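You operate a simulated robot arm through the tools that you are given. There is no shell and no other tool. Be economical: measure what you need, move in short steps, check, and stop when the job is done.

The job below is to be done with a simulated two-armed robot. You get a single attempt, and the scene is never put back.

Task
Wind 15 m of red line on grey card 75 and lay it on the green work mat.
Fine: take the card off, then turn the dial back to 0.

It is judged by the outcome, as a careful person would: the job done as asked, and still so three seconds after it is handed in. It fails if anything else is knocked over, pushed out of place, dropped, spilled or broken.

Robot
Two 7-joint arms with two-finger parallel grippers on one trunk, on a base that drives. Base frame: it is fixed to the floor where the robot stands at the start and does not move with it; the origin is under the middle of the robot, x ahead of it, y to its left, z up; the surface under the hand at the start is at about z = 0.906. Readings come in m, rad, newtons and seconds.
The left shoulder is at the start at [0.05, 0.209, 1.196], the right one opposite. With the tool pointing down near the work surface each hand reaches from about 0.28 to 0.92 m from the robot's upright axis, wherever it stands, measured 20 degrees to its own side. Places, roughly: green work mat [0.5, 0.7, 0.9]; seat on the winder plate [0.5, 0, 0.9]; winder dial [0.5, -0.2, 0.9]; yellow slider [0.7, -0.1, 0.9]. Payload 4.4 kg a hand.
The TCP of each hand is the grasp point between the finger pads, 0.023 m short of the fingertips. In the tool frame z runs along the fingers and y along their closing line. The gripper opens to 0.094 m. The fingers are 0.038 m wide and 0.01 m thick; the gripper's body (0.054 by 0.096 m) begins 0.039 m behind the TCP.
Orientation is that of the tool frame in the base frame, as a unit quaternion [x, y, z, w]. With the fingers straight down and closing along the base's y, the tool's x points along the base's -x, its y along +y and its z along -z.

Tools
- The arms move only by the tool send_rows. It takes "left_commands", "right_commands" or both (then of equal length, played together; a hand with none holds still); each is a list of rows, each a list of 3 entries, a list of its own where there are three numbers: the turn, a rotation vector about the tool's x, y, z in rad, then the shift along the tool's x, y, z in cm, then the finger opening in cm, from 0 to 9.4. In form: [[[rx, ry, rz], [tx, ty, tz], jaw], ...]. A call has 1 to 8 rows; each row is the pose to reach, as a shift and turn from the pose commanded when the call began, along the tool's axes at that moment. A row lasts 0.2 s, in which the tool goes at most 0.05 m and 0.15 rad; a call with a longer step from one row to the next is refused whole, and so is a gripper value outside its range. Where a pose cannot be reached the arm comes as near as it can. A force on the tool above 40 N (or 10 N above the force at the start of the call, whichever is more), or a blocked arm, ends the call early, and 0.2 s more pass. The fingers move at their own pace (about 0.108 m/s each) and stop on an object; they squeeze with about 30 N. The grip force told is the motor's: it shows also when the fingers shut on nothing. Time passes only in rows, and 0.2 s behind the last, so rows that repeat a pose let the fingers close. It gives the time, the measured TCP pose, the force on the tool (base axes), the opening and the grip force at its end, in the units of the frame above (readings bear some noise), with the torque about the TCP (base axes, N m) and any sound that the robot's microphone picked up.
- Cameras (640 x 400 px; columns grow to the right, rows downward): "scene" is now at [0.1575, -0.0068, 1.3873]; the picture's right is [0.08, -1.00, 0.00], its down [-0.43, -0.03, -0.90] and it looks along [0.90, 0.07, -0.43] (base axes); focal length 214 px, centre (320, 200). "left" rides on the left gripper at [0.086, -0.016, -0.075] in its tool frame; the picture's right is [0.18, 0.98, 0.00], its down [-0.58, 0.11, -0.81] and it looks along [-0.79, 0.15, 0.59] (tool axes); focal length 243 px, centre (320, 200). "right" rides on the right gripper at [0.086, 0.016, -0.074] in its tool frame; the picture's right is [-0.18, 0.98, 0.00], its down [-0.58, -0.11, -0.81] and it looks along [-0.79, -0.15, 0.59] (tool axes); focal length 243 px, centre (320, 200). There is no depth. A picture from a camera that has moved, and an enlarged one, comes with that camera's place and axes in the base frame and with its lens. The place of the scene camera against the robot may be out by one fixed shift of up to 0.018 m in any direction.
- snapshot(camera): a new picture of that camera. The clock stands still meanwhile.
- lift_body(by): slides the trunk up (or, below 0, down) by that many m; the arms and the scene camera ride with it, the base frame stays. It gives what a move gives, with no picture.
- steer(legs): drives the robot by 1 to 6 legs, each [ahead, left, turn to the left] in m, m and rad, along the robot's own axes; the way and the turn of a leg run together, so that a leg with both is an arc; at most 1.5 m and 3.142 rad a leg. The arms and the cameras ride along, it lands a little off, and it stops where it bumps. It gives what a move gives.
- aim_head(pan, tilt): turns the head with the scene camera to pan (to the left, within 1.396 rad either way) and tilt (down, from -0.506 to 1.204), counted from straight ahead of the robot. It gives what a move gives.
- inspect(camera, box): a new picture of the part [left, top, right, bottom] of that camera's present view, enlarged. The clock stands still meanwhile.
- finish_job(): hands the job in; it is judged then, once.

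Work in short steps. Places have to be worked out from the pictures, the camera data and where the tool is seen: move nearer, look again, correct. Check each grasp and each placing, and mend what went wrong. You have 120 turns and 92 pictures in all, those below and enlarged ones among them. Open the grippers and draw the arms clear of the work before you hand the job in, unless the task says otherwise; then end with one line.

The tools are called after "Request:" as name(argument=value, ...) on one line, values as JSON. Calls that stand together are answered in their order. send_rows: Moves the arms, as the interface text tells. Its arguments: {"type":"object","properties":{"left_commands":{"type":"array","items":{"type":"array"}},"right_commands":{"type":"array","items":{"type":"array"}}},"required":[]} The other tools are called the same way: lift_body (by) slides the trunk up or down; steer (legs) drives the base; aim_head (pan, tilt) turns the head that bears the scene camera; snapshot (camera) takes a picture; inspect (camera, box) takes an enlarged picture of a part of a camera's view; finish_job () hands the job in.

At the start:

```text
time: 0.0
left_position: [0.5625, 0.2175, 1.2792]
left_tcp_rot: [0.0, 1.0, -0.001, -0.001]
left_wrist_force: [0.0, -0.4, -0.2]
left_wrist_torque: [0.04, -0.02, 0.0]
left_opening: 0.0942
left_grip_force: 0.1
right_position: [0.4452, -0.2493, 1.2838]
right_tcp_rot: [0.0, 1.0, 0.0, 0.0]
right_wrist_force: [-0.4, -0.5, 0.6]
right_wrist_torque: [0.02, 0.0, 0.01]
right_opening: 0.0942
right_grip_force: 0.1
trunk travel left (down, up): [-0.275, 0.288]
robot x, y, heading: [-0.0025, -0.0012, -0.001]
head pan, tilt: [0.075, 0.442]
```

scene: 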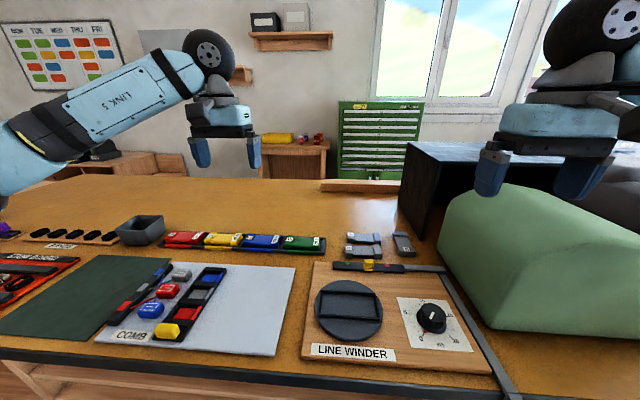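
right: 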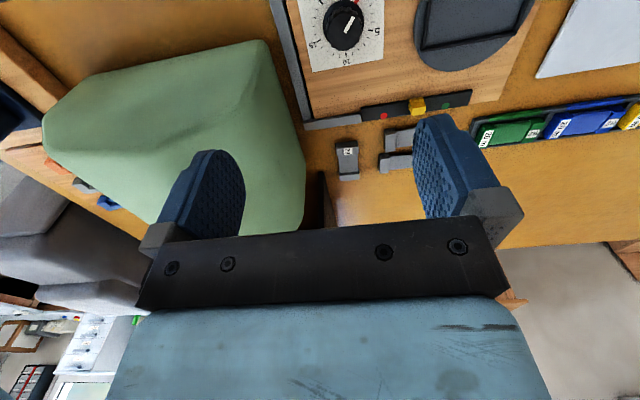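
left: 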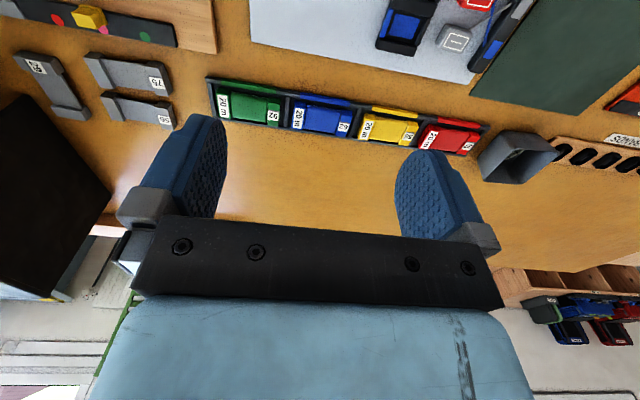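

I start by looking closer at the winder and the cards and spools.

Request:
inspect(camera="scene", box=[300, 220, 500, 380])

Request:
inspect(camera="left", box=[0, 0, 240, 150])

Request:
inspect(camera="left", box=[200, 0, 520, 200])

Request:
inspect(camera="right", box=[270, 0, 560, 180])

```text
2.50 times, centred on (400, 300) of scene
camera zoom: at [0.1575, -0.0068, 1.3873], right [0.08, -1.0, 0.0], down [-0.43, -0.03, -0.9], along [0.9, 0.07, -0.43], focal length 536 px, centre (120, -50)
```

zoom: 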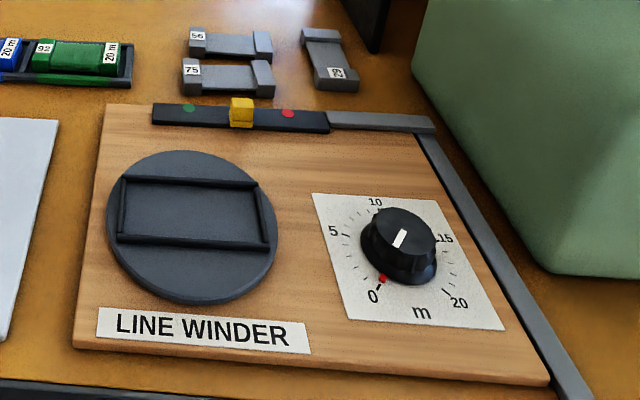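

```text
2.67 times, centred on (120, 75) of left
camera zoom: at [0.4753, 0.2022, 1.354], right [-0.18, 0.98, 0.0], down [0.58, 0.11, 0.81], along [0.79, 0.15, -0.59], focal length 647 px, centre (853, 533)
```

zoom: 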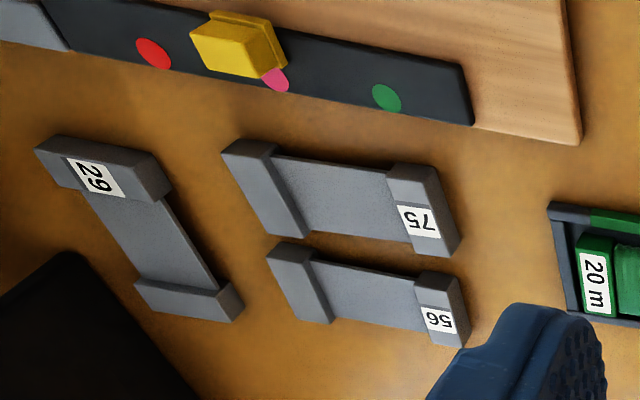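

```text
2.00 times, centred on (360, 100) of left
camera zoom: at [0.4753, 0.2022, 1.354], right [-0.18, 0.98, 0.0], down [0.58, 0.11, 0.81], along [0.79, 0.15, -0.59], focal length 485 px, centre (240, 400)
```

zoom: 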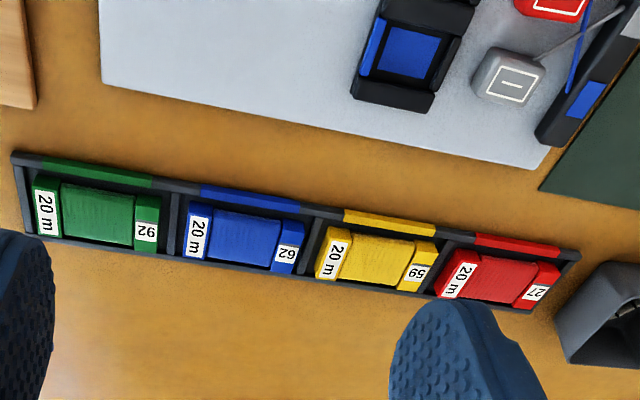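

```text
2.21 times, centred on (415, 90) of right
camera zoom: at [0.3595, -0.2336, 1.3582], right [0.18, 0.98, 0.0], down [0.58, -0.11, 0.81], along [0.79, -0.15, -0.59], focal length 535 px, centre (110, 443)
```

zoom: 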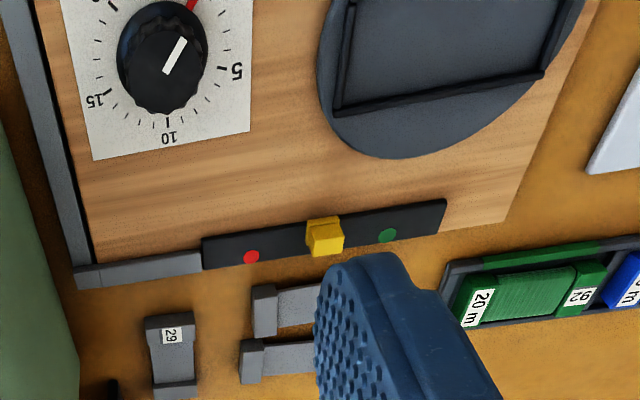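

The slider sits at about (0.66,-0.10), the dial at about (0.49,-0.22), and card 75 at about (0.75,-0.09), long along y. I lower the right hand a bit and bring the left hand toward the cards for a closer look.

Request:
send_rows(left_commands=[[[0, 0, 0], [0, -4.5, 2], 8], [[0, 0, 0], [0, -9, 4], 8], [[0, 0, 0], [0, -13.5, 6], 8], [[0, 0, 0], [0, -17, 9], 8]], right_commands=[[[0, 0, 0], [3, -2, 3], 8], [[0, 0, 0], [6, -4, 6], 8], [[0, 0, 0], [9, -6, 8], 8], [[0, 0, 0], [9, -8, 10], 8]])

Request:
snapshot(camera="left")

Request:
snapshot(camera="right")

```text
time: 1.0
left_position: [0.5606, 0.0468, 1.1913]
left_tcp_rot: [-0.001, 1.0, 0.001, 0.0]
left_wrist_force: [1.0, 0.1, -0.3]
left_wrist_torque: [-0.01, 0.0, -0.04]
left_opening: 0.08
left_grip_force: 0.0
right_position: [0.3553, -0.3305, 1.184]
right_tcp_rot: [0.0, 1.0, 0.001, 0.0]
right_wrist_force: [-0.5, -0.4, 0.5]
right_wrist_torque: [0.03, -0.01, 0.01]
right_opening: 0.0799
right_grip_force: 0.0
trunk travel left (down, up): [-0.275, 0.288]
robot x, y, heading: [0.0022, 0.0018, -0.004]
head pan, tilt: [0.075, 0.442]
```

```text
84 pictures are left
camera left: at [0.4745, 0.0309, 1.2661], right [-0.19, 0.98, 0.0], down [0.58, 0.11, 0.81], along [0.79, 0.15, -0.59], focal length 243 px, centre (320, 200)
```

left: 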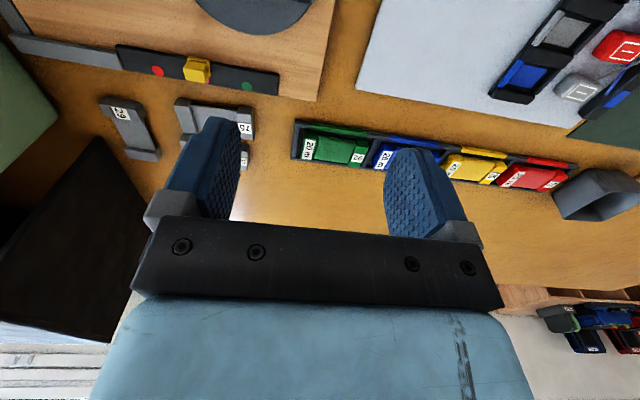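

```text
83 pictures are left
camera right: at [0.2698, -0.3147, 1.2586], right [0.18, 0.98, 0.0], down [0.58, -0.11, 0.81], along [0.79, -0.15, -0.59], focal length 243 px, centre (320, 200)
```

right: 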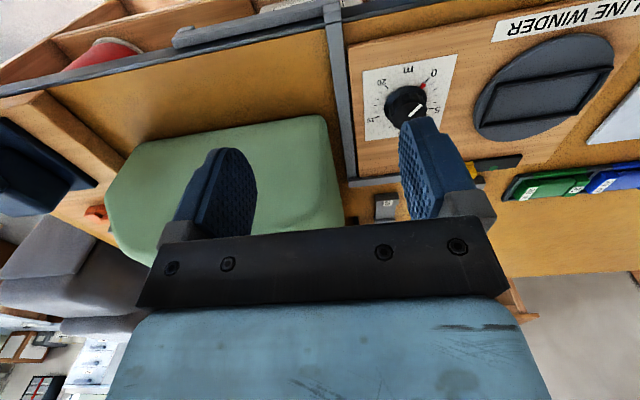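

I need the knob and the card unobscured between the fingers, so I shift both hands for a clearer view.

Request:
send_rows(left_commands=[[[0, 0, 0], [-3, -3.5, 1], 8], [[0, 0, 0], [-6, -7, 2], 8], [[0, 0, 0], [-8, -10.5, 4], 8], [[0, 0, 0], [-8, -12, 5], 8]], right_commands=[[[0, 0, 0], [-2, 3, 0], 8], [[0, 0, 0], [-4, 6, 0], 8], [[0, 0, 0], [-6, 8, 0], 8], [[0, 0, 0], [-7, 9, 0], 8]])

Request:
inspect(camera="left", box=[160, 0, 480, 200])

Request:
inspect(camera="right", box=[160, 0, 480, 200])

```text
time: 2.0
left_position: [0.6414, -0.0704, 1.1377]
left_tcp_rot: [-0.001, 1.0, 0.0, 0.0]
left_wrist_force: [-0.5, 0.5, -0.6]
left_wrist_torque: [0.03, 0.02, 0.0]
left_opening: 0.08
left_grip_force: 0.0
right_position: [0.426, -0.2386, 1.1869]
right_tcp_rot: [0.0, 1.0, 0.0, 0.0]
right_wrist_force: [0.7, 0.7, -0.4]
right_wrist_torque: [0.02, -0.01, -0.02]
right_opening: 0.08
right_grip_force: 0.1
trunk travel left (down, up): [-0.275, 0.288]
robot x, y, heading: [0.0006, -0.0022, 0.004]
head pan, tilt: [0.075, 0.442]
```

```text
2.00 times, centred on (320, 100) of left
camera zoom: at [0.5548, -0.0866, 1.2124], right [-0.19, 0.98, 0.0], down [0.58, 0.11, 0.81], along [0.79, 0.15, -0.59], focal length 485 px, centre (320, 400)
```

zoom: 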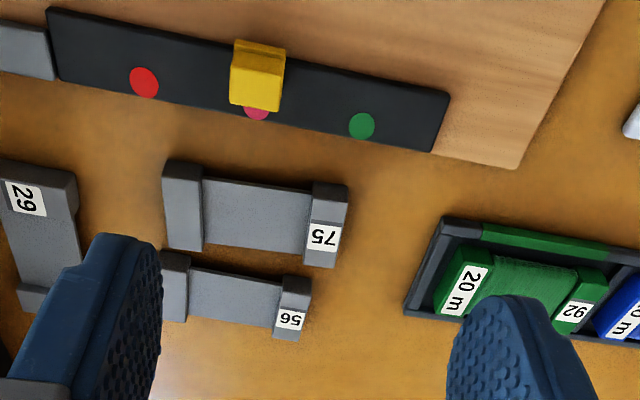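

```text
2.00 times, centred on (320, 100) of right
camera zoom: at [0.3393, -0.2225, 1.2604], right [0.18, 0.98, 0.0], down [0.58, -0.11, 0.81], along [0.79, -0.15, -0.59], focal length 485 px, centre (320, 400)
```

zoom: 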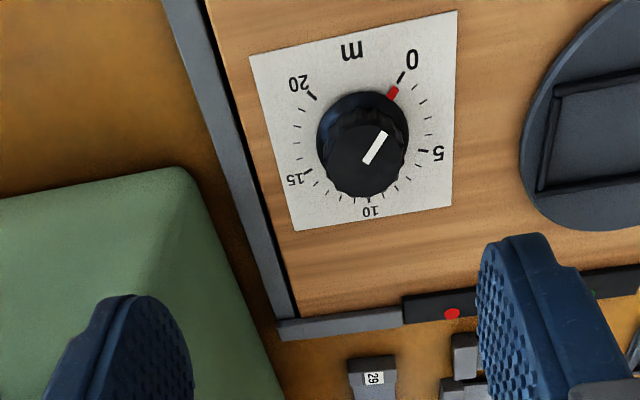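

The slider has red, magenta (currently selected) and green stops, and the dial is at 0 and counts clockwise. I shift the left hand back to view the seat closely.

Request:
send_rows(left_commands=[[[0, 0, 0], [4, 1, 0], 8], [[0, 0, 0], [8, 2, 0], 8], [[0, 0, 0], [12, 3, 0], 8], [[0, 0, 0], [16, 4, 1], 8], [[0, 0, 0], [20, 6, 2], 8], [[0, 0, 0], [23, 7, 2], 8]], right_commands=[[[0, 0, 0], [0, -3, 0], 8], [[0, 0, 0], [0, -6, 0], 8], [[0, 0, 0], [0, -9, 0], 8], [[0, 0, 0], [0, -9, 0], 8], [[0, 0, 0], [0, -9, 0], 8], [[0, 0, 0], [0, -9, 0], 8]])

Request:
inspect(camera="left", box=[160, 0, 480, 200])

Request:
inspect(camera="scene", box=[310, 260, 470, 360])

```text
time: 3.4
left_position: [0.4089, -0.0036, 1.12]
left_tcp_rot: [-0.001, 1.0, 0.0, 0.0]
left_wrist_force: [-0.4, -0.6, -0.6]
left_wrist_torque: [0.01, 0.03, 0.01]
left_opening: 0.0799
left_grip_force: 0.2
right_position: [0.4288, -0.3264, 1.1823]
right_tcp_rot: [0.001, 1.0, 0.0, 0.0]
right_wrist_force: [0.7, 0.0, -0.4]
right_wrist_torque: [0.01, -0.01, 0.01]
right_opening: 0.0802
right_grip_force: 0.1
trunk travel left (down, up): [-0.275, 0.288]
robot x, y, heading: [0.0026, 0.0002, -0.002]
head pan, tilt: [0.075, 0.442]
```

```text
2.00 times, centred on (320, 100) of left
camera zoom: at [0.3222, -0.0193, 1.1936], right [-0.19, 0.98, 0.0], down [0.58, 0.11, 0.81], along [0.79, 0.15, -0.59], focal length 485 px, centre (320, 400)
```

zoom: 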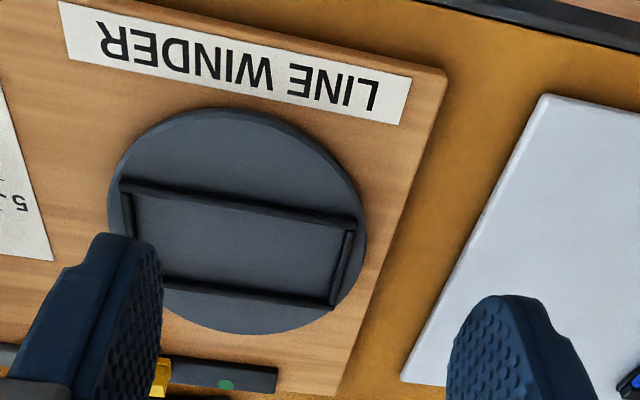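

```text
4.00 times, centred on (390, 310) of scene
camera zoom: at [0.1571, -0.0066, 1.3873], right [0.08, -1.0, 0.0], down [-0.43, -0.03, -0.9], along [0.9, 0.07, -0.43], focal length 858 px, centre (40, -240)
```

zoom: 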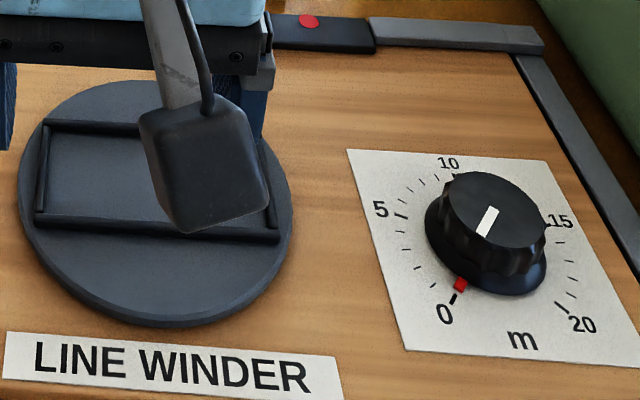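

The seat centre is at about (0.516,-0.033), aligned with base y, with low rims. I carry the left hand above card 75 while turning it 86° so the fingers close along x across the card's waist.

Request:
send_rows(left_commands=[[[0, 0, 0.145], [-4, -1, 0], 9], [[0, 0, 0.29], [-8, -2, 0], 9], [[0, 0, 0.435], [-12, -3, 0], 9], [[0, 0, 0.58], [-16, -4, 0], 9], [[0, 0, 0.725], [-20, -5, 0], 9], [[0, 0, 0.87], [-24, -6, 0], 9], [[0, 0, 1.015], [-28, -7, 0], 9], [[0, 0, 1.16], [-32, -8, 1], 9]])

Request:
send_rows(left_commands=[[[0, 0, 0.145], [0, 0, 2], 9], [[0, 0, 0.29], [0, 0, 4], 9], [[0, 0, 0.346], [0, 0, 4], 9]])

Request:
snapshot(camera="left")

```text
time: 5.2
left_position: [0.6703, -0.0676, 1.1173]
left_tcp_rot: [0.454, 0.891, 0.0, 0.001]
left_wrist_force: [-0.5, 0.0, -0.1]
left_wrist_torque: [0.0, -0.02, 0.02]
left_opening: 0.0897
left_grip_force: 0.1
left hand out of reach, approached as far as the arm can: row 7, 8
right_position: [0.4279, -0.3274, 1.1834]
right_tcp_rot: [0.0, 1.0, 0.001, 0.0]
right_wrist_force: [0.3, 0.3, -0.2]
right_wrist_torque: [0.02, 0.01, 0.01]
right_opening: 0.08
right_grip_force: 0.0
trunk travel left (down, up): [-0.275, 0.288]
robot x, y, heading: [0.0001, 0.0, 0.005]
head pan, tilt: [0.075, 0.442]
```

```text
time: 6.0
left_position: [0.6709, -0.0688, 1.1173]
left_tcp_rot: [0.455, 0.891, 0.001, 0.0]
left_wrist_force: [-0.1, 0.4, -0.3]
left_wrist_torque: [0.04, 0.01, 0.0]
left_opening: 0.0898
left_grip_force: 0.1
left hand out of reach, approached as far as the arm can: row 1, 2, 3
right_position: [0.4273, -0.3282, 1.1814]
right_tcp_rot: [0.0, 1.0, 0.0, 0.0]
right_wrist_force: [0.3, 0.6, -0.7]
right_wrist_torque: [0.01, 0.01, 0.01]
right_opening: 0.0801
right_grip_force: 0.0
trunk travel left (down, up): [-0.275, 0.288]
robot x, y, heading: [-0.0011, -0.0032, -0.001]
head pan, tilt: [0.075, 0.442]
```

```text
78 pictures are left
camera left: at [0.6058, -0.0072, 1.1919], right [0.69, 0.73, 0.0], down [0.43, -0.41, 0.81], along [0.59, -0.55, -0.59], focal length 243 px, centre (320, 200)
```

left: 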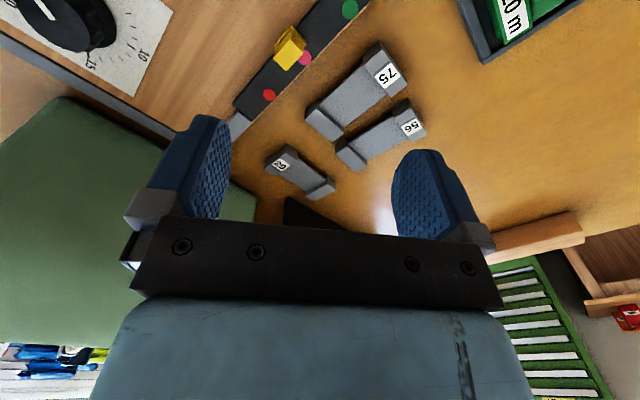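

The left arm seems to hit a wrist limit turning this way. I turn it back the other way and will check the −90° orientation.

Request:
send_rows(left_commands=[[[0, 0, -0.145], [0, 0, 0], 9], [[0, 0, -0.29], [0, 0, 0], 9], [[0, 0, -0.435], [0, 0, 0], 9], [[0, 0, -0.58], [0, 0, 0], 9], [[0, 0, -0.725], [0, 0, 0], 9], [[0, 0, -0.87], [0, 0, 0], 9], [[0, 0, -1.015], [0, 0, 0], 9], [[0, 0, -1.16], [0, 0, 0], 9]])

Request:
send_rows(left_commands=[[[0, 0, -0.145], [0, 0, 0], 9], [[0, 0, -0.29], [0, 0, 0], 9], [[0, 0, -0.435], [0, 0, 0], 9], [[0, 0, -0.58], [0, 0, 0], 9], [[0, 0, -0.725], [0, 0, 0], 9], [[0, 0, -0.87], [0, 0, 0], 9], [[0, 0, -1.015], [0, 0, 0], 9], [[0, 0, -1.16], [0, 0, 0], 9]])

```text
time: 7.8
left_position: [0.6699, -0.0644, 1.1174]
left_tcp_rot: [-0.109, 0.994, 0.0, 0.0]
left_wrist_force: [0.4, -0.4, -0.1]
left_wrist_torque: [-0.03, 0.0, -0.01]
left_opening: 0.09
left_grip_force: 0.1
right_position: [0.4283, -0.3278, 1.183]
right_tcp_rot: [0.0, 1.0, -0.001, -0.001]
right_wrist_force: [-0.5, 0.1, -0.5]
right_wrist_torque: [0.05, -0.01, 0.02]
right_opening: 0.0799
right_grip_force: 0.1
trunk travel left (down, up): [-0.275, 0.288]
robot x, y, heading: [-0.0016, -0.0, 0.002]
head pan, tilt: [0.075, 0.442]
```

```text
time: 9.6
left_position: [0.6697, -0.065, 1.118]
left_tcp_rot: [-0.636, 0.772, -0.001, -0.001]
left_wrist_force: [-0.1, 0.4, -0.2]
left_wrist_torque: [0.06, -0.03, -0.01]
left_opening: 0.0899
left_grip_force: 0.1
right_position: [0.4288, -0.3269, 1.1827]
right_tcp_rot: [-0.001, 1.0, 0.0, 0.001]
right_wrist_force: [0.4, 0.3, 1.0]
right_wrist_torque: [0.04, -0.03, -0.02]
right_opening: 0.0799
right_grip_force: 0.0
trunk travel left (down, up): [-0.275, 0.288]
robot x, y, heading: [-0.0013, -0.0001, -0.0]
head pan, tilt: [0.075, 0.442]
```

The −90° turn works. I finish the turn and centre over the card estimate (0.755,-0.093), descending slightly, then look.

Request:
send_rows(left_commands=[[[0, 0, -0.13], [0.5, -4, 1], 9], [[0, 0, -0.258], [1.1, -8.9, 2], 9], [[0, 0, -0.258], [1.1, -8.9, 6], 9]])

Request:
snapshot(camera="left")

```text
refused: row 2 steps farther than a row can; nothing moved
```

```text
77 pictures are left
camera left: at [0.668, -0.1528, 1.1924], right [-1.0, 0.01, 0.0], down [0.0, 0.59, 0.81], along [0.0, 0.81, -0.59], focal length 243 px, centre (320, 200)
```

left: 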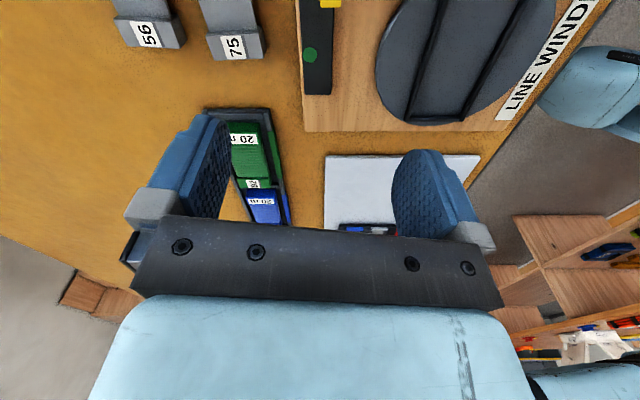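

I'll stand the hand a little off to −y so the camera sees the whole card.

Request:
send_rows(left_commands=[[[0, 0, -0.13], [3, -3, 1], 9], [[0, 0, -0.258], [6, -6, 2], 9], [[0, 0, -0.258], [9, -9, 4], 9], [[0, 0, -0.258], [10.6, -10.7, 6], 9]])

Request:
inspect(camera="left", box=[160, 0, 480, 200])

```text
time: 10.6
left_position: [0.7288, -0.1625, 1.0804]
left_tcp_rot: [0.73, -0.683, 0.001, 0.001]
left_wrist_force: [0.1, -0.4, -0.6]
left_wrist_torque: [-0.01, 0.0, 0.02]
left_opening: 0.0899
left_grip_force: 0.0
left hand out of reach, approached as far as the arm can: row 3, 4
right_position: [0.4295, -0.3253, 1.1839]
right_tcp_rot: [0.0, 1.0, 0.0, 0.001]
right_wrist_force: [-0.3, 0.4, -0.2]
right_wrist_torque: [-0.01, -0.02, 0.01]
right_opening: 0.0799
right_grip_force: 0.1
trunk travel left (down, up): [-0.275, 0.288]
robot x, y, heading: [0.0025, 0.0008, 0.003]
head pan, tilt: [0.075, 0.442]
```

```text
2.00 times, centred on (320, 100) of left
camera zoom: at [0.7501, -0.2467, 1.1557], right [-0.97, -0.25, 0.0], down [-0.15, 0.57, 0.81], along [-0.2, 0.78, -0.59], focal length 485 px, centre (320, 400)
```

zoom: 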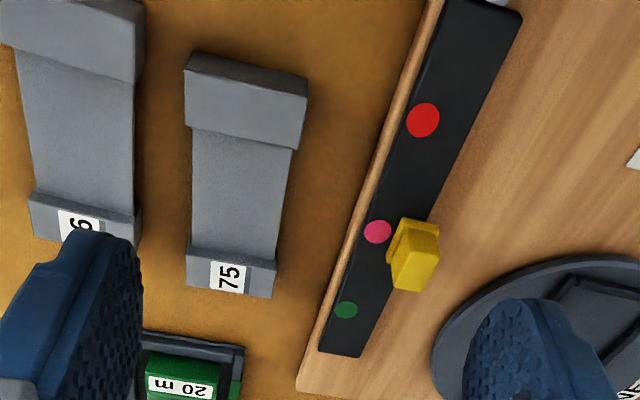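

The card's ends are thick (~18 mm) and its waist is a thin plate, so I'll grip across the labelled end bar at about (0.754,-0.047), closing along x. There is about 2 cm of gap to card 56. I move above it at z≈1.0.

Request:
send_rows(left_commands=[[[0, 0, 0.026], [-4, -1.2, 1], 8], [[0, 0, 0.026], [-8, -2.4, 2], 8], [[0, 0, 0.026], [-11.4, -3.2, 4], 8], [[0, 0, 0.026], [-11.4, -3.2, 8], 8]])

Request:
snapshot(camera="left")

```text
time: 11.6
left_position: [0.7571, -0.0454, 0.9995]
left_tcp_rot: [0.72, -0.694, 0.0, 0.0]
left_wrist_force: [-0.4, -0.9, 0.7]
left_wrist_torque: [0.01, 0.02, 0.0]
left_opening: 0.0801
left_grip_force: 0.0
right_position: [0.4283, -0.329, 1.1827]
right_tcp_rot: [0.0, 1.0, 0.001, 0.0]
right_wrist_force: [0.0, -0.2, -0.2]
right_wrist_torque: [0.02, 0.01, 0.01]
right_opening: 0.0802
right_grip_force: 0.1
trunk travel left (down, up): [-0.275, 0.288]
robot x, y, heading: [-0.0007, -0.0009, -0.002]
head pan, tilt: [0.075, 0.442]
```

```text
75 pictures are left
camera left: at [0.7763, -0.1303, 1.0747], right [-0.97, -0.22, 0.0], down [-0.13, 0.58, 0.81], along [-0.18, 0.79, -0.59], focal length 243 px, centre (320, 200)
```

left: 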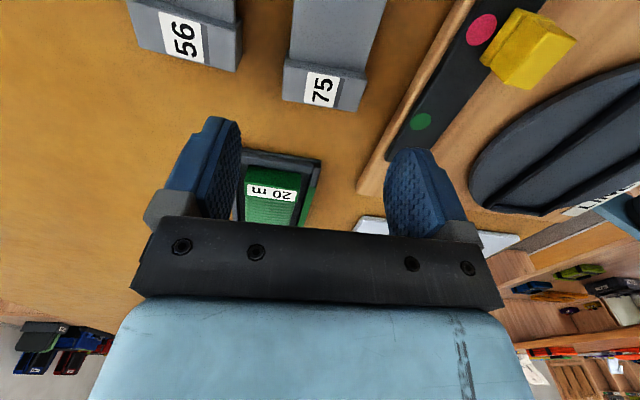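

The bar centre computes to (0.756,-0.0475), nearly under the TCP. I narrow the jaw to 6.2 cm to miss card 56 and descend to z≈0.936.

Request:
send_rows(left_commands=[[[0, 0, 0], [0.2, 0.1, 0], 6.2], [[0, 0, 0], [0.2, 0.1, 2], 6.2], [[0, 0, 0], [0.2, 0.1, 4], 6.2], [[0, 0, 0], [0.2, 0.1, 5.2], 6.2], [[0, 0, 0], [0.2, 0.1, 6.3], 6.2], [[0, 0, 0], [0.2, 0.1, 6.3], 6.2]])

Request:
snapshot(camera="left")

Request:
inspect(camera="scene", box=[320, 210, 448, 290])

```text
time: 13.0
left_position: [0.7538, -0.047, 0.935]
left_tcp_rot: [0.721, -0.693, 0.001, 0.0]
left_wrist_force: [-0.4, 0.5, 0.0]
left_wrist_torque: [0.01, -0.03, 0.0]
left_opening: 0.0621
left_grip_force: 0.1
right_position: [0.4282, -0.3273, 1.1833]
right_tcp_rot: [0.001, 1.0, 0.001, 0.0]
right_wrist_force: [0.3, -0.1, -0.9]
right_wrist_torque: [0.0, -0.01, 0.01]
right_opening: 0.0801
right_grip_force: 0.0
trunk travel left (down, up): [-0.275, 0.288]
robot x, y, heading: [0.0019, -0.0031, -0.001]
head pan, tilt: [0.075, 0.442]
```

```text
74 pictures are left
camera left: at [0.7724, -0.1323, 1.0106], right [-0.97, -0.22, 0.0], down [-0.13, 0.58, 0.81], along [-0.18, 0.79, -0.59], focal length 243 px, centre (320, 200)
```

left: 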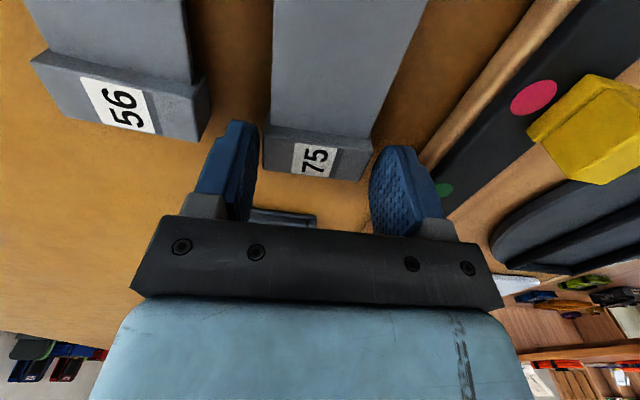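

```text
5.00 times, centred on (384, 250) of scene
camera zoom: at [0.1573, -0.0068, 1.3873], right [0.08, -1.0, 0.0], down [-0.43, -0.03, -0.9], along [0.9, 0.07, -0.43], focal length 1072 px, centre (0, -50)
```

zoom: 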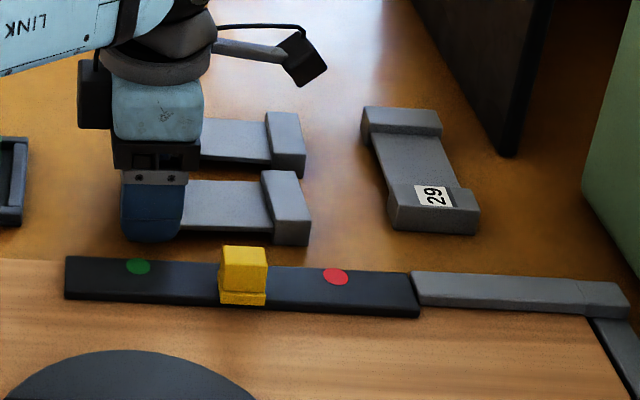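

The fingers straddle the bar with clearance on both sides. I close the fingers and then lift a little.

Request:
send_rows(left_commands=[[[0, 0, 0], [0, 0, 0], 4.5], [[0, 0, 0], [0, 0, 0], 4.0], [[0, 0, 0], [0, 0, 0], 4.0], [[0, 0, 0], [0, 0, -2], 4.0], [[0, 0, 0], [0, 0, -5], 4.0], [[0, 0, 0], [0, 0, -8], 4.0]])

Request:
snapshot(camera="left")

Request:
inspect(camera="scene", box=[280, 190, 440, 290])

```text
time: 14.4
left_position: [0.7542, -0.044, 1.0188]
left_tcp_rot: [0.721, -0.693, 0.0, 0.0]
left_wrist_force: [0.3, -0.1, 0.2]
left_wrist_torque: [0.03, 0.0, -0.01]
left_opening: 0.0531
left_grip_force: 29.6
right_position: [0.428, -0.3261, 1.1824]
right_tcp_rot: [0.0, 1.0, 0.0, 0.0]
right_wrist_force: [0.6, 0.2, -0.1]
right_wrist_torque: [-0.03, -0.03, -0.03]
right_opening: 0.0799
right_grip_force: 0.2
trunk travel left (down, up): [-0.275, 0.288]
robot x, y, heading: [-0.0003, 0.0011, 0.001]
head pan, tilt: [0.075, 0.442]
```

```text
72 pictures are left
camera left: at [0.7734, -0.13, 1.0933], right [-0.97, -0.22, 0.0], down [-0.13, 0.58, 0.81], along [-0.18, 0.79, -0.59], focal length 243 px, centre (320, 200)
```

left: 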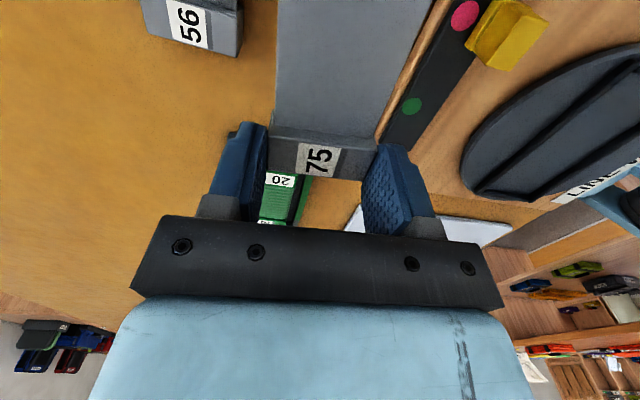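

```text
4.00 times, centred on (360, 240) of scene
camera zoom: at [0.1569, -0.0068, 1.3873], right [0.08, -1.0, 0.0], down [-0.43, -0.03, -0.9], along [0.9, 0.07, -0.43], focal length 858 px, centre (160, 40)
```

zoom: 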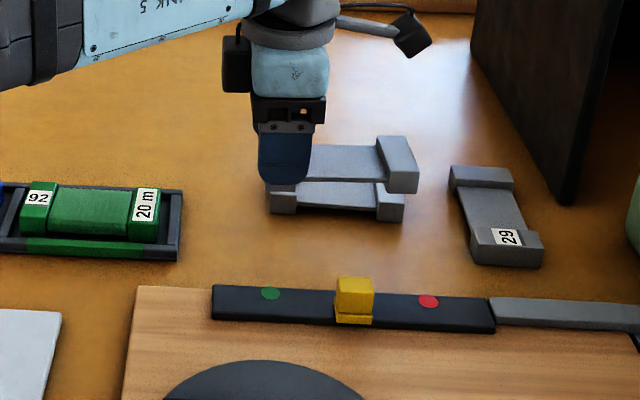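

Card 75 is held (5.3 cm). I carry it over the seat, with its centre over (0.516,-0.033), and take out the small yaw.

Request:
send_rows(left_commands=[[[0, 0, 0], [-1.2, 4, 0], 4], [[0, 0, 0], [-2.4, 8, 0], 4], [[0, 0, 0.01], [-3.6, 12, 0], 4], [[0, 0, 0.02], [-4.8, 16, 0], 4], [[0, 0, 0.03], [-6, 20, 0], 4], [[0, 0, 0.039], [-7.04, 23.5, 0], 4], [[0, 0, 0.039], [-7.04, 23.5, 1], 4]])

Request:
snapshot(camera="left")

Request:
inspect(camera="scene", box=[290, 250, 450, 350])

```text
time: 16.0
left_position: [0.5171, 0.0151, 1.0064]
left_tcp_rot: [0.708, -0.706, 0.0, 0.0]
left_wrist_force: [0.3, -0.6, -1.0]
left_wrist_torque: [0.02, 0.02, 0.02]
left_opening: 0.0533
left_grip_force: 29.7
right_position: [0.4289, -0.328, 1.1819]
right_tcp_rot: [0.0, 1.0, 0.0, 0.0]
right_wrist_force: [0.0, -0.2, 0.3]
right_wrist_torque: [0.0, -0.01, 0.04]
right_opening: 0.0798
right_grip_force: 0.2
trunk travel left (down, up): [-0.275, 0.288]
robot x, y, heading: [0.0046, 0.0019, 0.001]
head pan, tilt: [0.075, 0.442]
```

```text
70 pictures are left
camera left: at [0.5327, -0.0713, 1.0811], right [-0.98, -0.19, 0.0], down [-0.11, 0.58, 0.81], along [-0.15, 0.79, -0.59], focal length 243 px, centre (320, 200)
```

left: 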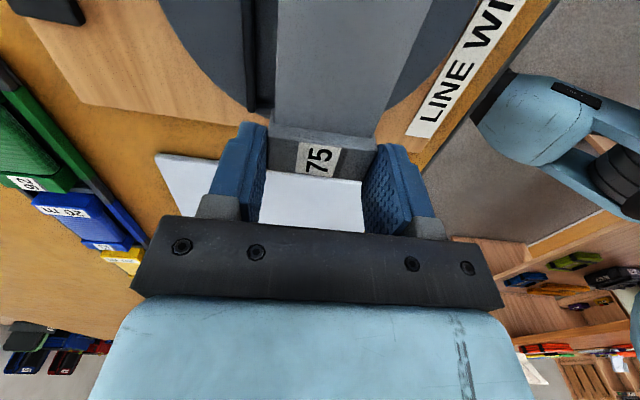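

```text
4.00 times, centred on (370, 300) of scene
camera zoom: at [0.1582, -0.0071, 1.3872], right [0.08, -1.0, 0.0], down [-0.43, -0.03, -0.9], along [0.9, 0.07, -0.43], focal length 858 px, centre (120, -200)
```

zoom: 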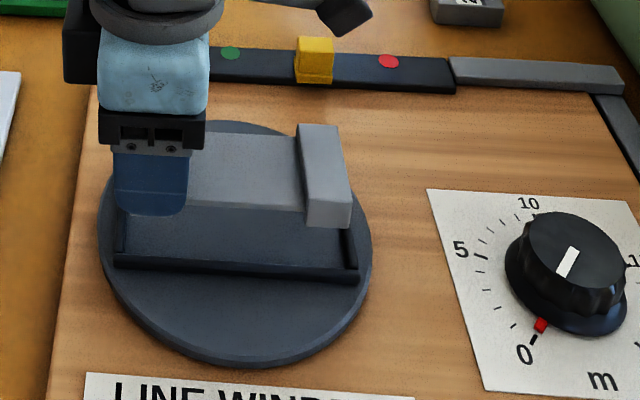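

The estimates of the seat centre agree within a few mm. I lower to about 1 cm over the rims and look again.

Request:
send_rows(left_commands=[[[0, 0, 0], [-0.1, 0, 1.2], 4], [[0, 0, 0], [-0.1, 0, 2.4], 4], [[0, 0, 0], [-0.1, 0, 2.4], 4]])

Request:
inspect(camera="scene", box=[310, 270, 406, 330])

Request:
inspect(camera="left", box=[160, 0, 480, 200])

```text
time: 16.8
left_position: [0.5186, 0.0144, 0.9832]
left_tcp_rot: [0.707, -0.707, 0.0, 0.0]
left_wrist_force: [-0.9, 0.0, -0.5]
left_wrist_torque: [0.06, 0.02, -0.02]
left_opening: 0.0532
left_grip_force: 29.4
right_position: [0.4293, -0.3272, 1.1833]
right_tcp_rot: [0.0, 1.0, 0.0, 0.0]
right_wrist_force: [-0.1, 0.1, -0.1]
right_wrist_torque: [0.02, 0.0, 0.01]
right_opening: 0.0803
right_grip_force: 0.1
trunk travel left (down, up): [-0.275, 0.288]
robot x, y, heading: [0.0028, -0.0008, 0.003]
head pan, tilt: [0.075, 0.442]
```

```text
6.67 times, centred on (358, 300) of scene
camera zoom: at [0.1574, -0.0068, 1.3873], right [0.08, -1.0, 0.0], down [-0.43, -0.03, -0.9], along [0.9, 0.07, -0.43], focal length 1430 px, centre (67, -467)
```

zoom: 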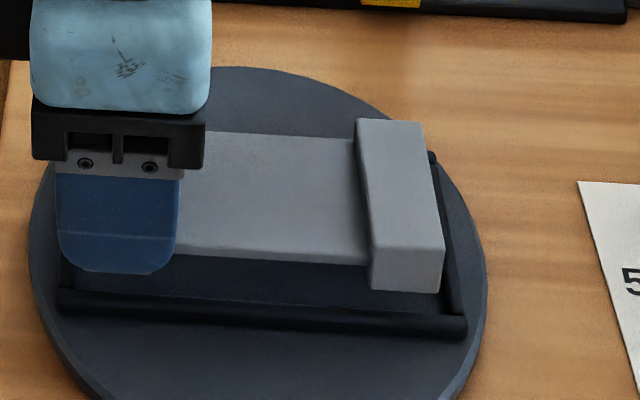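

```text
2.00 times, centred on (320, 100) of left
camera zoom: at [0.5334, -0.0711, 1.0579], right [-0.98, -0.18, 0.0], down [-0.11, 0.58, 0.81], along [-0.15, 0.79, -0.59], focal length 485 px, centre (320, 400)
```

zoom: 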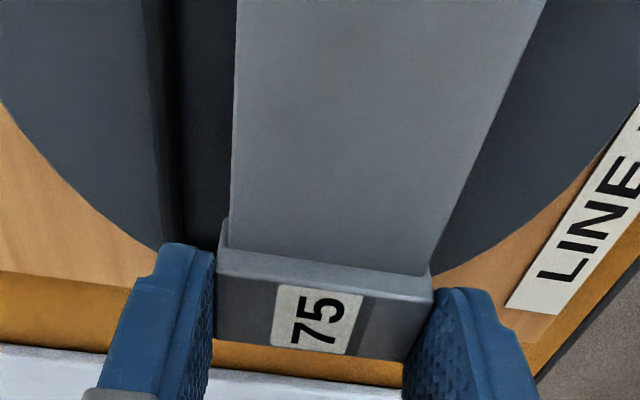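

To judge the x alignment better, I use the right hand camera, turned diagonally toward the seat.

Request:
send_rows(right_commands=[[[0, 0, -0.14], [0.5, 2, 1], 8], [[0, 0, -0.28], [1, 4, 3], 8], [[0, 0, -0.42], [2, 7, 5], 8], [[0, 0, -0.56], [3, 10, 7], 8], [[0, 0, -0.7], [3, 12, 8], 8], [[0, 0, -0.7], [3, 12, 8], 8]])

Request:
snapshot(camera="right")

```text
time: 18.2
left_position: [0.5168, 0.0148, 0.9834]
left_tcp_rot: [-0.707, 0.707, 0.0, -0.001]
left_wrist_force: [0.5, -0.2, -0.5]
left_wrist_torque: [0.06, 0.01, 0.02]
left_opening: 0.053
left_grip_force: 30.5
right_position: [0.3996, -0.2086, 1.1015]
right_tcp_rot: [-0.344, 0.939, -0.001, 0.0]
right_wrist_force: [0.3, -0.4, -0.2]
right_wrist_torque: [0.01, -0.01, -0.04]
right_opening: 0.0801
right_grip_force: 0.1
trunk travel left (down, up): [-0.275, 0.288]
robot x, y, heading: [0.0034, -0.0001, 0.001]
head pan, tilt: [0.075, 0.442]
```

```text
66 pictures are left
camera right: at [0.3217, -0.253, 1.1763], right [-0.49, 0.87, 0.0], down [0.51, 0.29, 0.81], along [0.7, 0.4, -0.59], focal length 243 px, centre (320, 200)
```

right: 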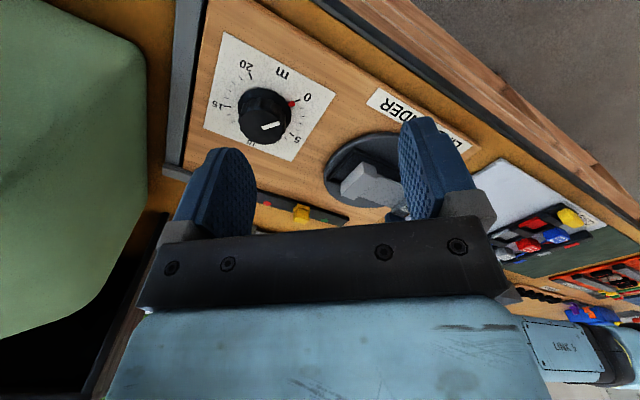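

Request:
inspect(camera="right", box=[310, 120, 422, 220])

```text
4.00 times, centred on (366, 170) of right
camera zoom: at [0.3217, -0.253, 1.1763], right [-0.49, 0.87, 0.0], down [0.51, 0.29, 0.81], along [0.7, 0.4, -0.59], focal length 970 px, centre (136, 320)
```

zoom: 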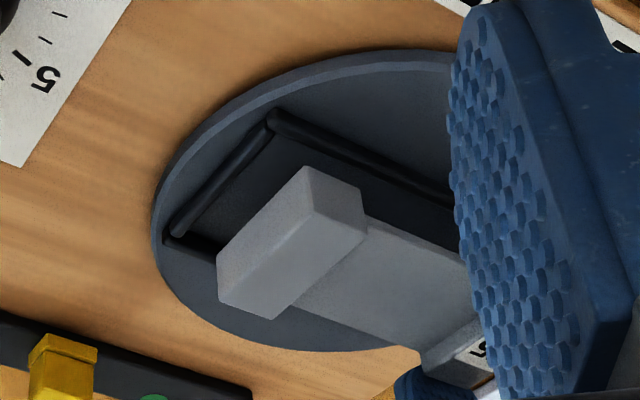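

Combining the three views shows the rim top lies at z≈0.928, lower than I assumed, so the seat centre is at x≈0.531. I correct by +1.4 cm in x and +0.2 cm in y, lower 1 cm and look again.

Request:
send_rows(left_commands=[[[0, 0, 0], [-0.2, -1.38, 0], 4], [[0, 0, 0], [-0.2, -1.38, 0.6], 4], [[0, 0, 0], [-0.2, -1.38, 1.2], 4], [[0, 0, 0], [-0.2, -1.38, 1.2], 4]])

Request:
inspect(camera="right", box=[310, 120, 422, 220])

Request:
inspect(camera="scene", box=[310, 270, 406, 330])

Request:
inspect(camera="left", box=[160, 0, 480, 200])

```text
time: 19.2
left_position: [0.5296, 0.0167, 0.9699]
left_tcp_rot: [0.707, -0.707, 0.0, 0.0]
left_wrist_force: [-0.1, 0.8, -0.5]
left_wrist_torque: [0.06, -0.01, -0.03]
left_opening: 0.053
left_grip_force: 30.2
right_position: [0.3968, -0.2104, 1.1014]
right_tcp_rot: [-0.343, 0.939, 0.0, 0.0]
right_wrist_force: [0.5, -0.1, 0.6]
right_wrist_torque: [-0.01, 0.01, 0.01]
right_opening: 0.08
right_grip_force: 0.1
trunk travel left (down, up): [-0.275, 0.288]
robot x, y, heading: [0.0002, -0.0027, -0.002]
head pan, tilt: [0.075, 0.442]
```

```text
4.00 times, centred on (366, 170) of right
camera zoom: at [0.3219, -0.2529, 1.1764], right [-0.49, 0.87, 0.0], down [0.51, 0.29, 0.81], along [0.7, 0.4, -0.59], focal length 970 px, centre (136, 320)
```

zoom: 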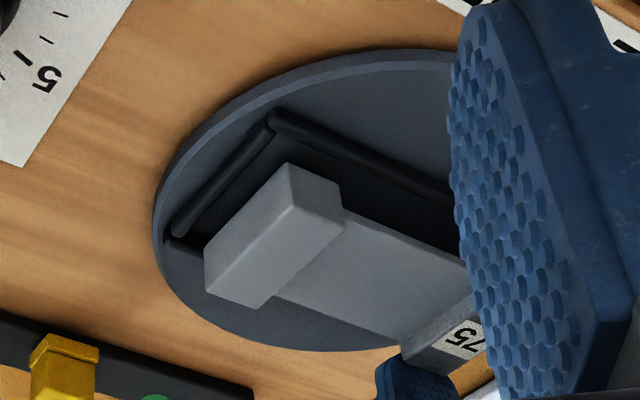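

```text
6.67 times, centred on (358, 300) of scene
camera zoom: at [0.1574, -0.0068, 1.3873], right [0.08, -1.0, 0.0], down [-0.43, -0.03, -0.9], along [0.9, 0.07, -0.43], focal length 1430 px, centre (67, -467)
```

zoom: 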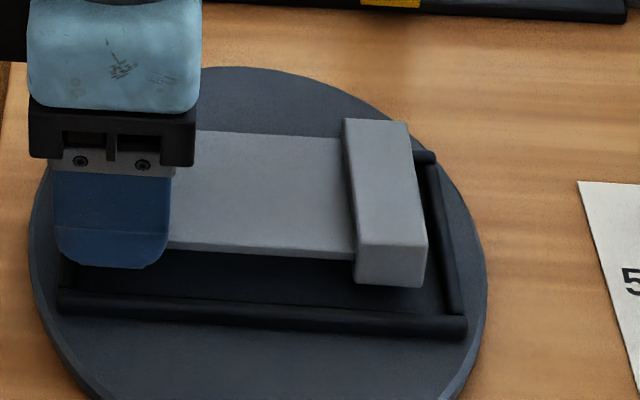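

```text
2.00 times, centred on (320, 100) of left
camera zoom: at [0.5457, -0.0689, 1.0446], right [-0.98, -0.18, 0.0], down [-0.11, 0.58, 0.81], along [-0.15, 0.79, -0.59], focal length 485 px, centre (320, 400)
```

zoom: 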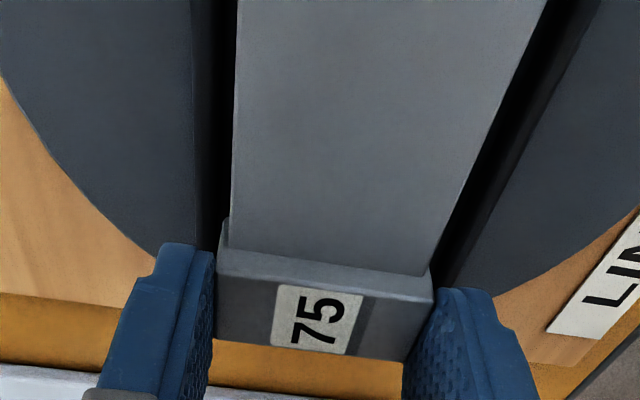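

Request:
inspect(camera="left", box=[240, 0, 336, 60])

Request:
inspect(camera="left", box=[380, 0, 476, 60])

```text
6.67 times, centred on (288, 30) of left
camera zoom: at [0.5457, -0.0689, 1.0446], right [-0.98, -0.18, 0.0], down [-0.11, 0.58, 0.81], along [-0.15, 0.79, -0.59], focal length 1618 px, centre (533, 1333)
```

zoom: 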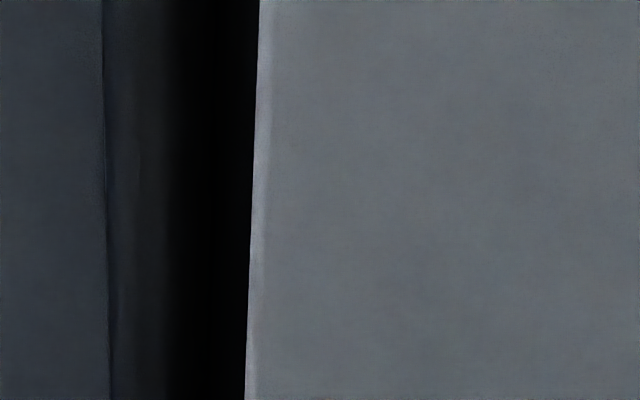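

```text
6.67 times, centred on (428, 30) of left
camera zoom: at [0.5457, -0.0689, 1.0446], right [-0.98, -0.18, 0.0], down [-0.11, 0.58, 0.81], along [-0.15, 0.79, -0.59], focal length 1618 px, centre (-400, 1333)
```

zoom: 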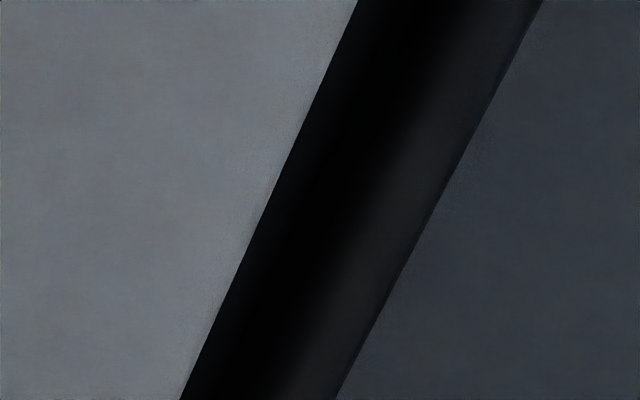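

The card looks roughly centred; a shift of −1 mm in x seems best. I lower in small steps and watch the force and height.

Request:
send_rows(left_commands=[[[0, 0, 0], [0, 0.1, 0.5], 4], [[0, 0, 0], [0, 0.1, 1.0], 4], [[0, 0, 0], [0, 0.1, 1.3], 4], [[0, 0, 0], [0, 0.1, 1.3], 4]])

Request:
inspect(camera="scene", box=[310, 270, 406, 330])

Request:
inspect(camera="right", box=[310, 120, 422, 220])

```text
time: 20.2
left_position: [0.529, 0.0185, 0.9584]
left_tcp_rot: [0.707, -0.707, 0.002, -0.001]
left_wrist_force: [5.4, -1.2, 21.8]
left_wrist_torque: [-0.09, -0.09, 0.2]
left_opening: 0.0532
left_grip_force: 30.1
right_position: [0.3974, -0.21, 1.1032]
right_tcp_rot: [-0.343, 0.94, 0.0, 0.001]
right_wrist_force: [0.0, 0.0, 0.7]
right_wrist_torque: [0.01, 0.0, -0.03]
right_opening: 0.0802
right_grip_force: 0.1
trunk travel left (down, up): [-0.275, 0.288]
robot x, y, heading: [0.002, -0.0003, 0.001]
head pan, tilt: [0.075, 0.442]
```

```text
6.67 times, centred on (358, 300) of scene
camera zoom: at [0.156, -0.0069, 1.3877], right [0.08, -1.0, 0.0], down [-0.43, -0.03, -0.9], along [0.9, 0.07, -0.43], focal length 1430 px, centre (67, -467)
```

zoom: 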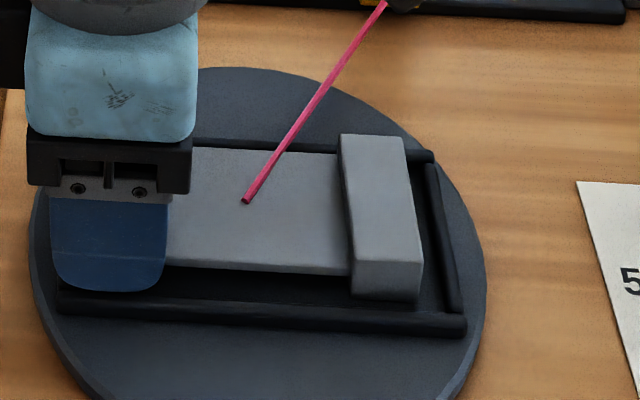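

```text
4.00 times, centred on (366, 170) of right
camera zoom: at [0.3207, -0.253, 1.177], right [-0.49, 0.87, 0.0], down [0.51, 0.29, 0.81], along [0.7, 0.4, -0.59], focal length 970 px, centre (136, 320)
```

zoom: 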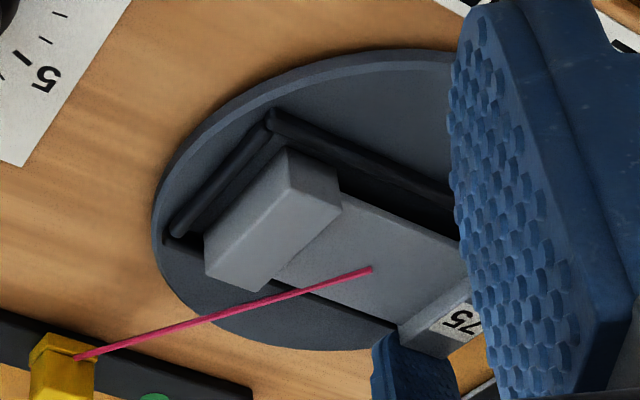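

The line has appeared from the slider to the card, but contact came at z≈0.958 and the card looks offset toward +x/+y. I raise slightly, shift −2.5 mm in both x and y, and press lightly again.

Request:
send_rows(left_commands=[[[0, 0, 0], [0, 0, -0.5], 4], [[0, 0, 0], [0.25, 0.25, -0.5], 4], [[0, 0, 0], [0.25, 0.25, 0], 4], [[0, 0, 0], [0.25, 0.25, 0.2], 4], [[0, 0, 0], [0.25, 0.25, 0.2], 4]])

Request:
inspect(camera="scene", box=[310, 270, 406, 330])

Request:
inspect(camera="right", box=[310, 120, 422, 220])

```text
time: 21.4
left_position: [0.5256, 0.0149, 0.9572]
left_tcp_rot: [0.708, -0.707, 0.002, -0.001]
left_wrist_force: [2.0, 4.6, 21.3]
left_wrist_torque: [0.08, -0.05, 0.07]
left_opening: 0.0534
left_grip_force: 30.3
right_position: [0.3968, -0.2077, 1.1025]
right_tcp_rot: [-0.343, 0.939, -0.001, 0.001]
right_wrist_force: [-0.2, 0.2, -0.1]
right_wrist_torque: [0.0, -0.01, -0.05]
right_opening: 0.0801
right_grip_force: 0.0
trunk travel left (down, up): [-0.275, 0.288]
robot x, y, heading: [0.0005, -0.0012, 0.0]
head pan, tilt: [0.075, 0.442]
```

```text
6.67 times, centred on (358, 300) of scene
camera zoom: at [0.1558, -0.0061, 1.3877], right [0.08, -1.0, 0.0], down [-0.43, -0.03, -0.9], along [0.9, 0.07, -0.43], focal length 1430 px, centre (67, -467)
```

zoom: 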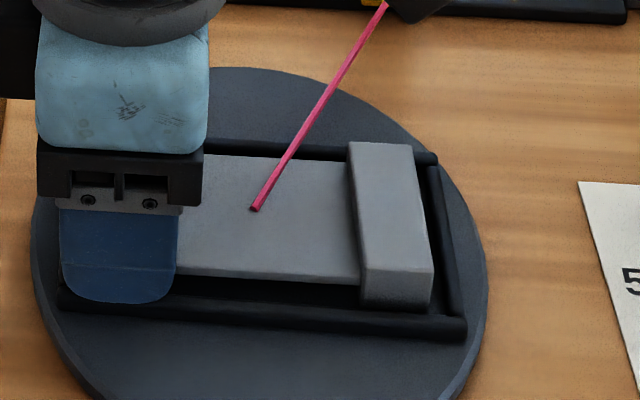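

```text
4.00 times, centred on (366, 170) of right
camera zoom: at [0.3206, -0.2522, 1.1772], right [-0.49, 0.87, 0.0], down [0.51, 0.29, 0.81], along [0.7, 0.4, -0.59], focal length 970 px, centre (136, 320)
```

zoom: 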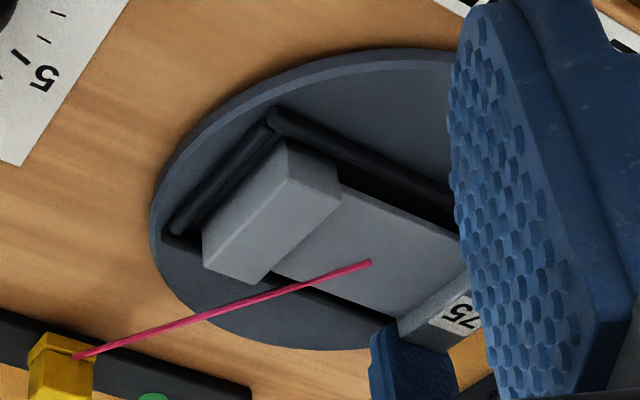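

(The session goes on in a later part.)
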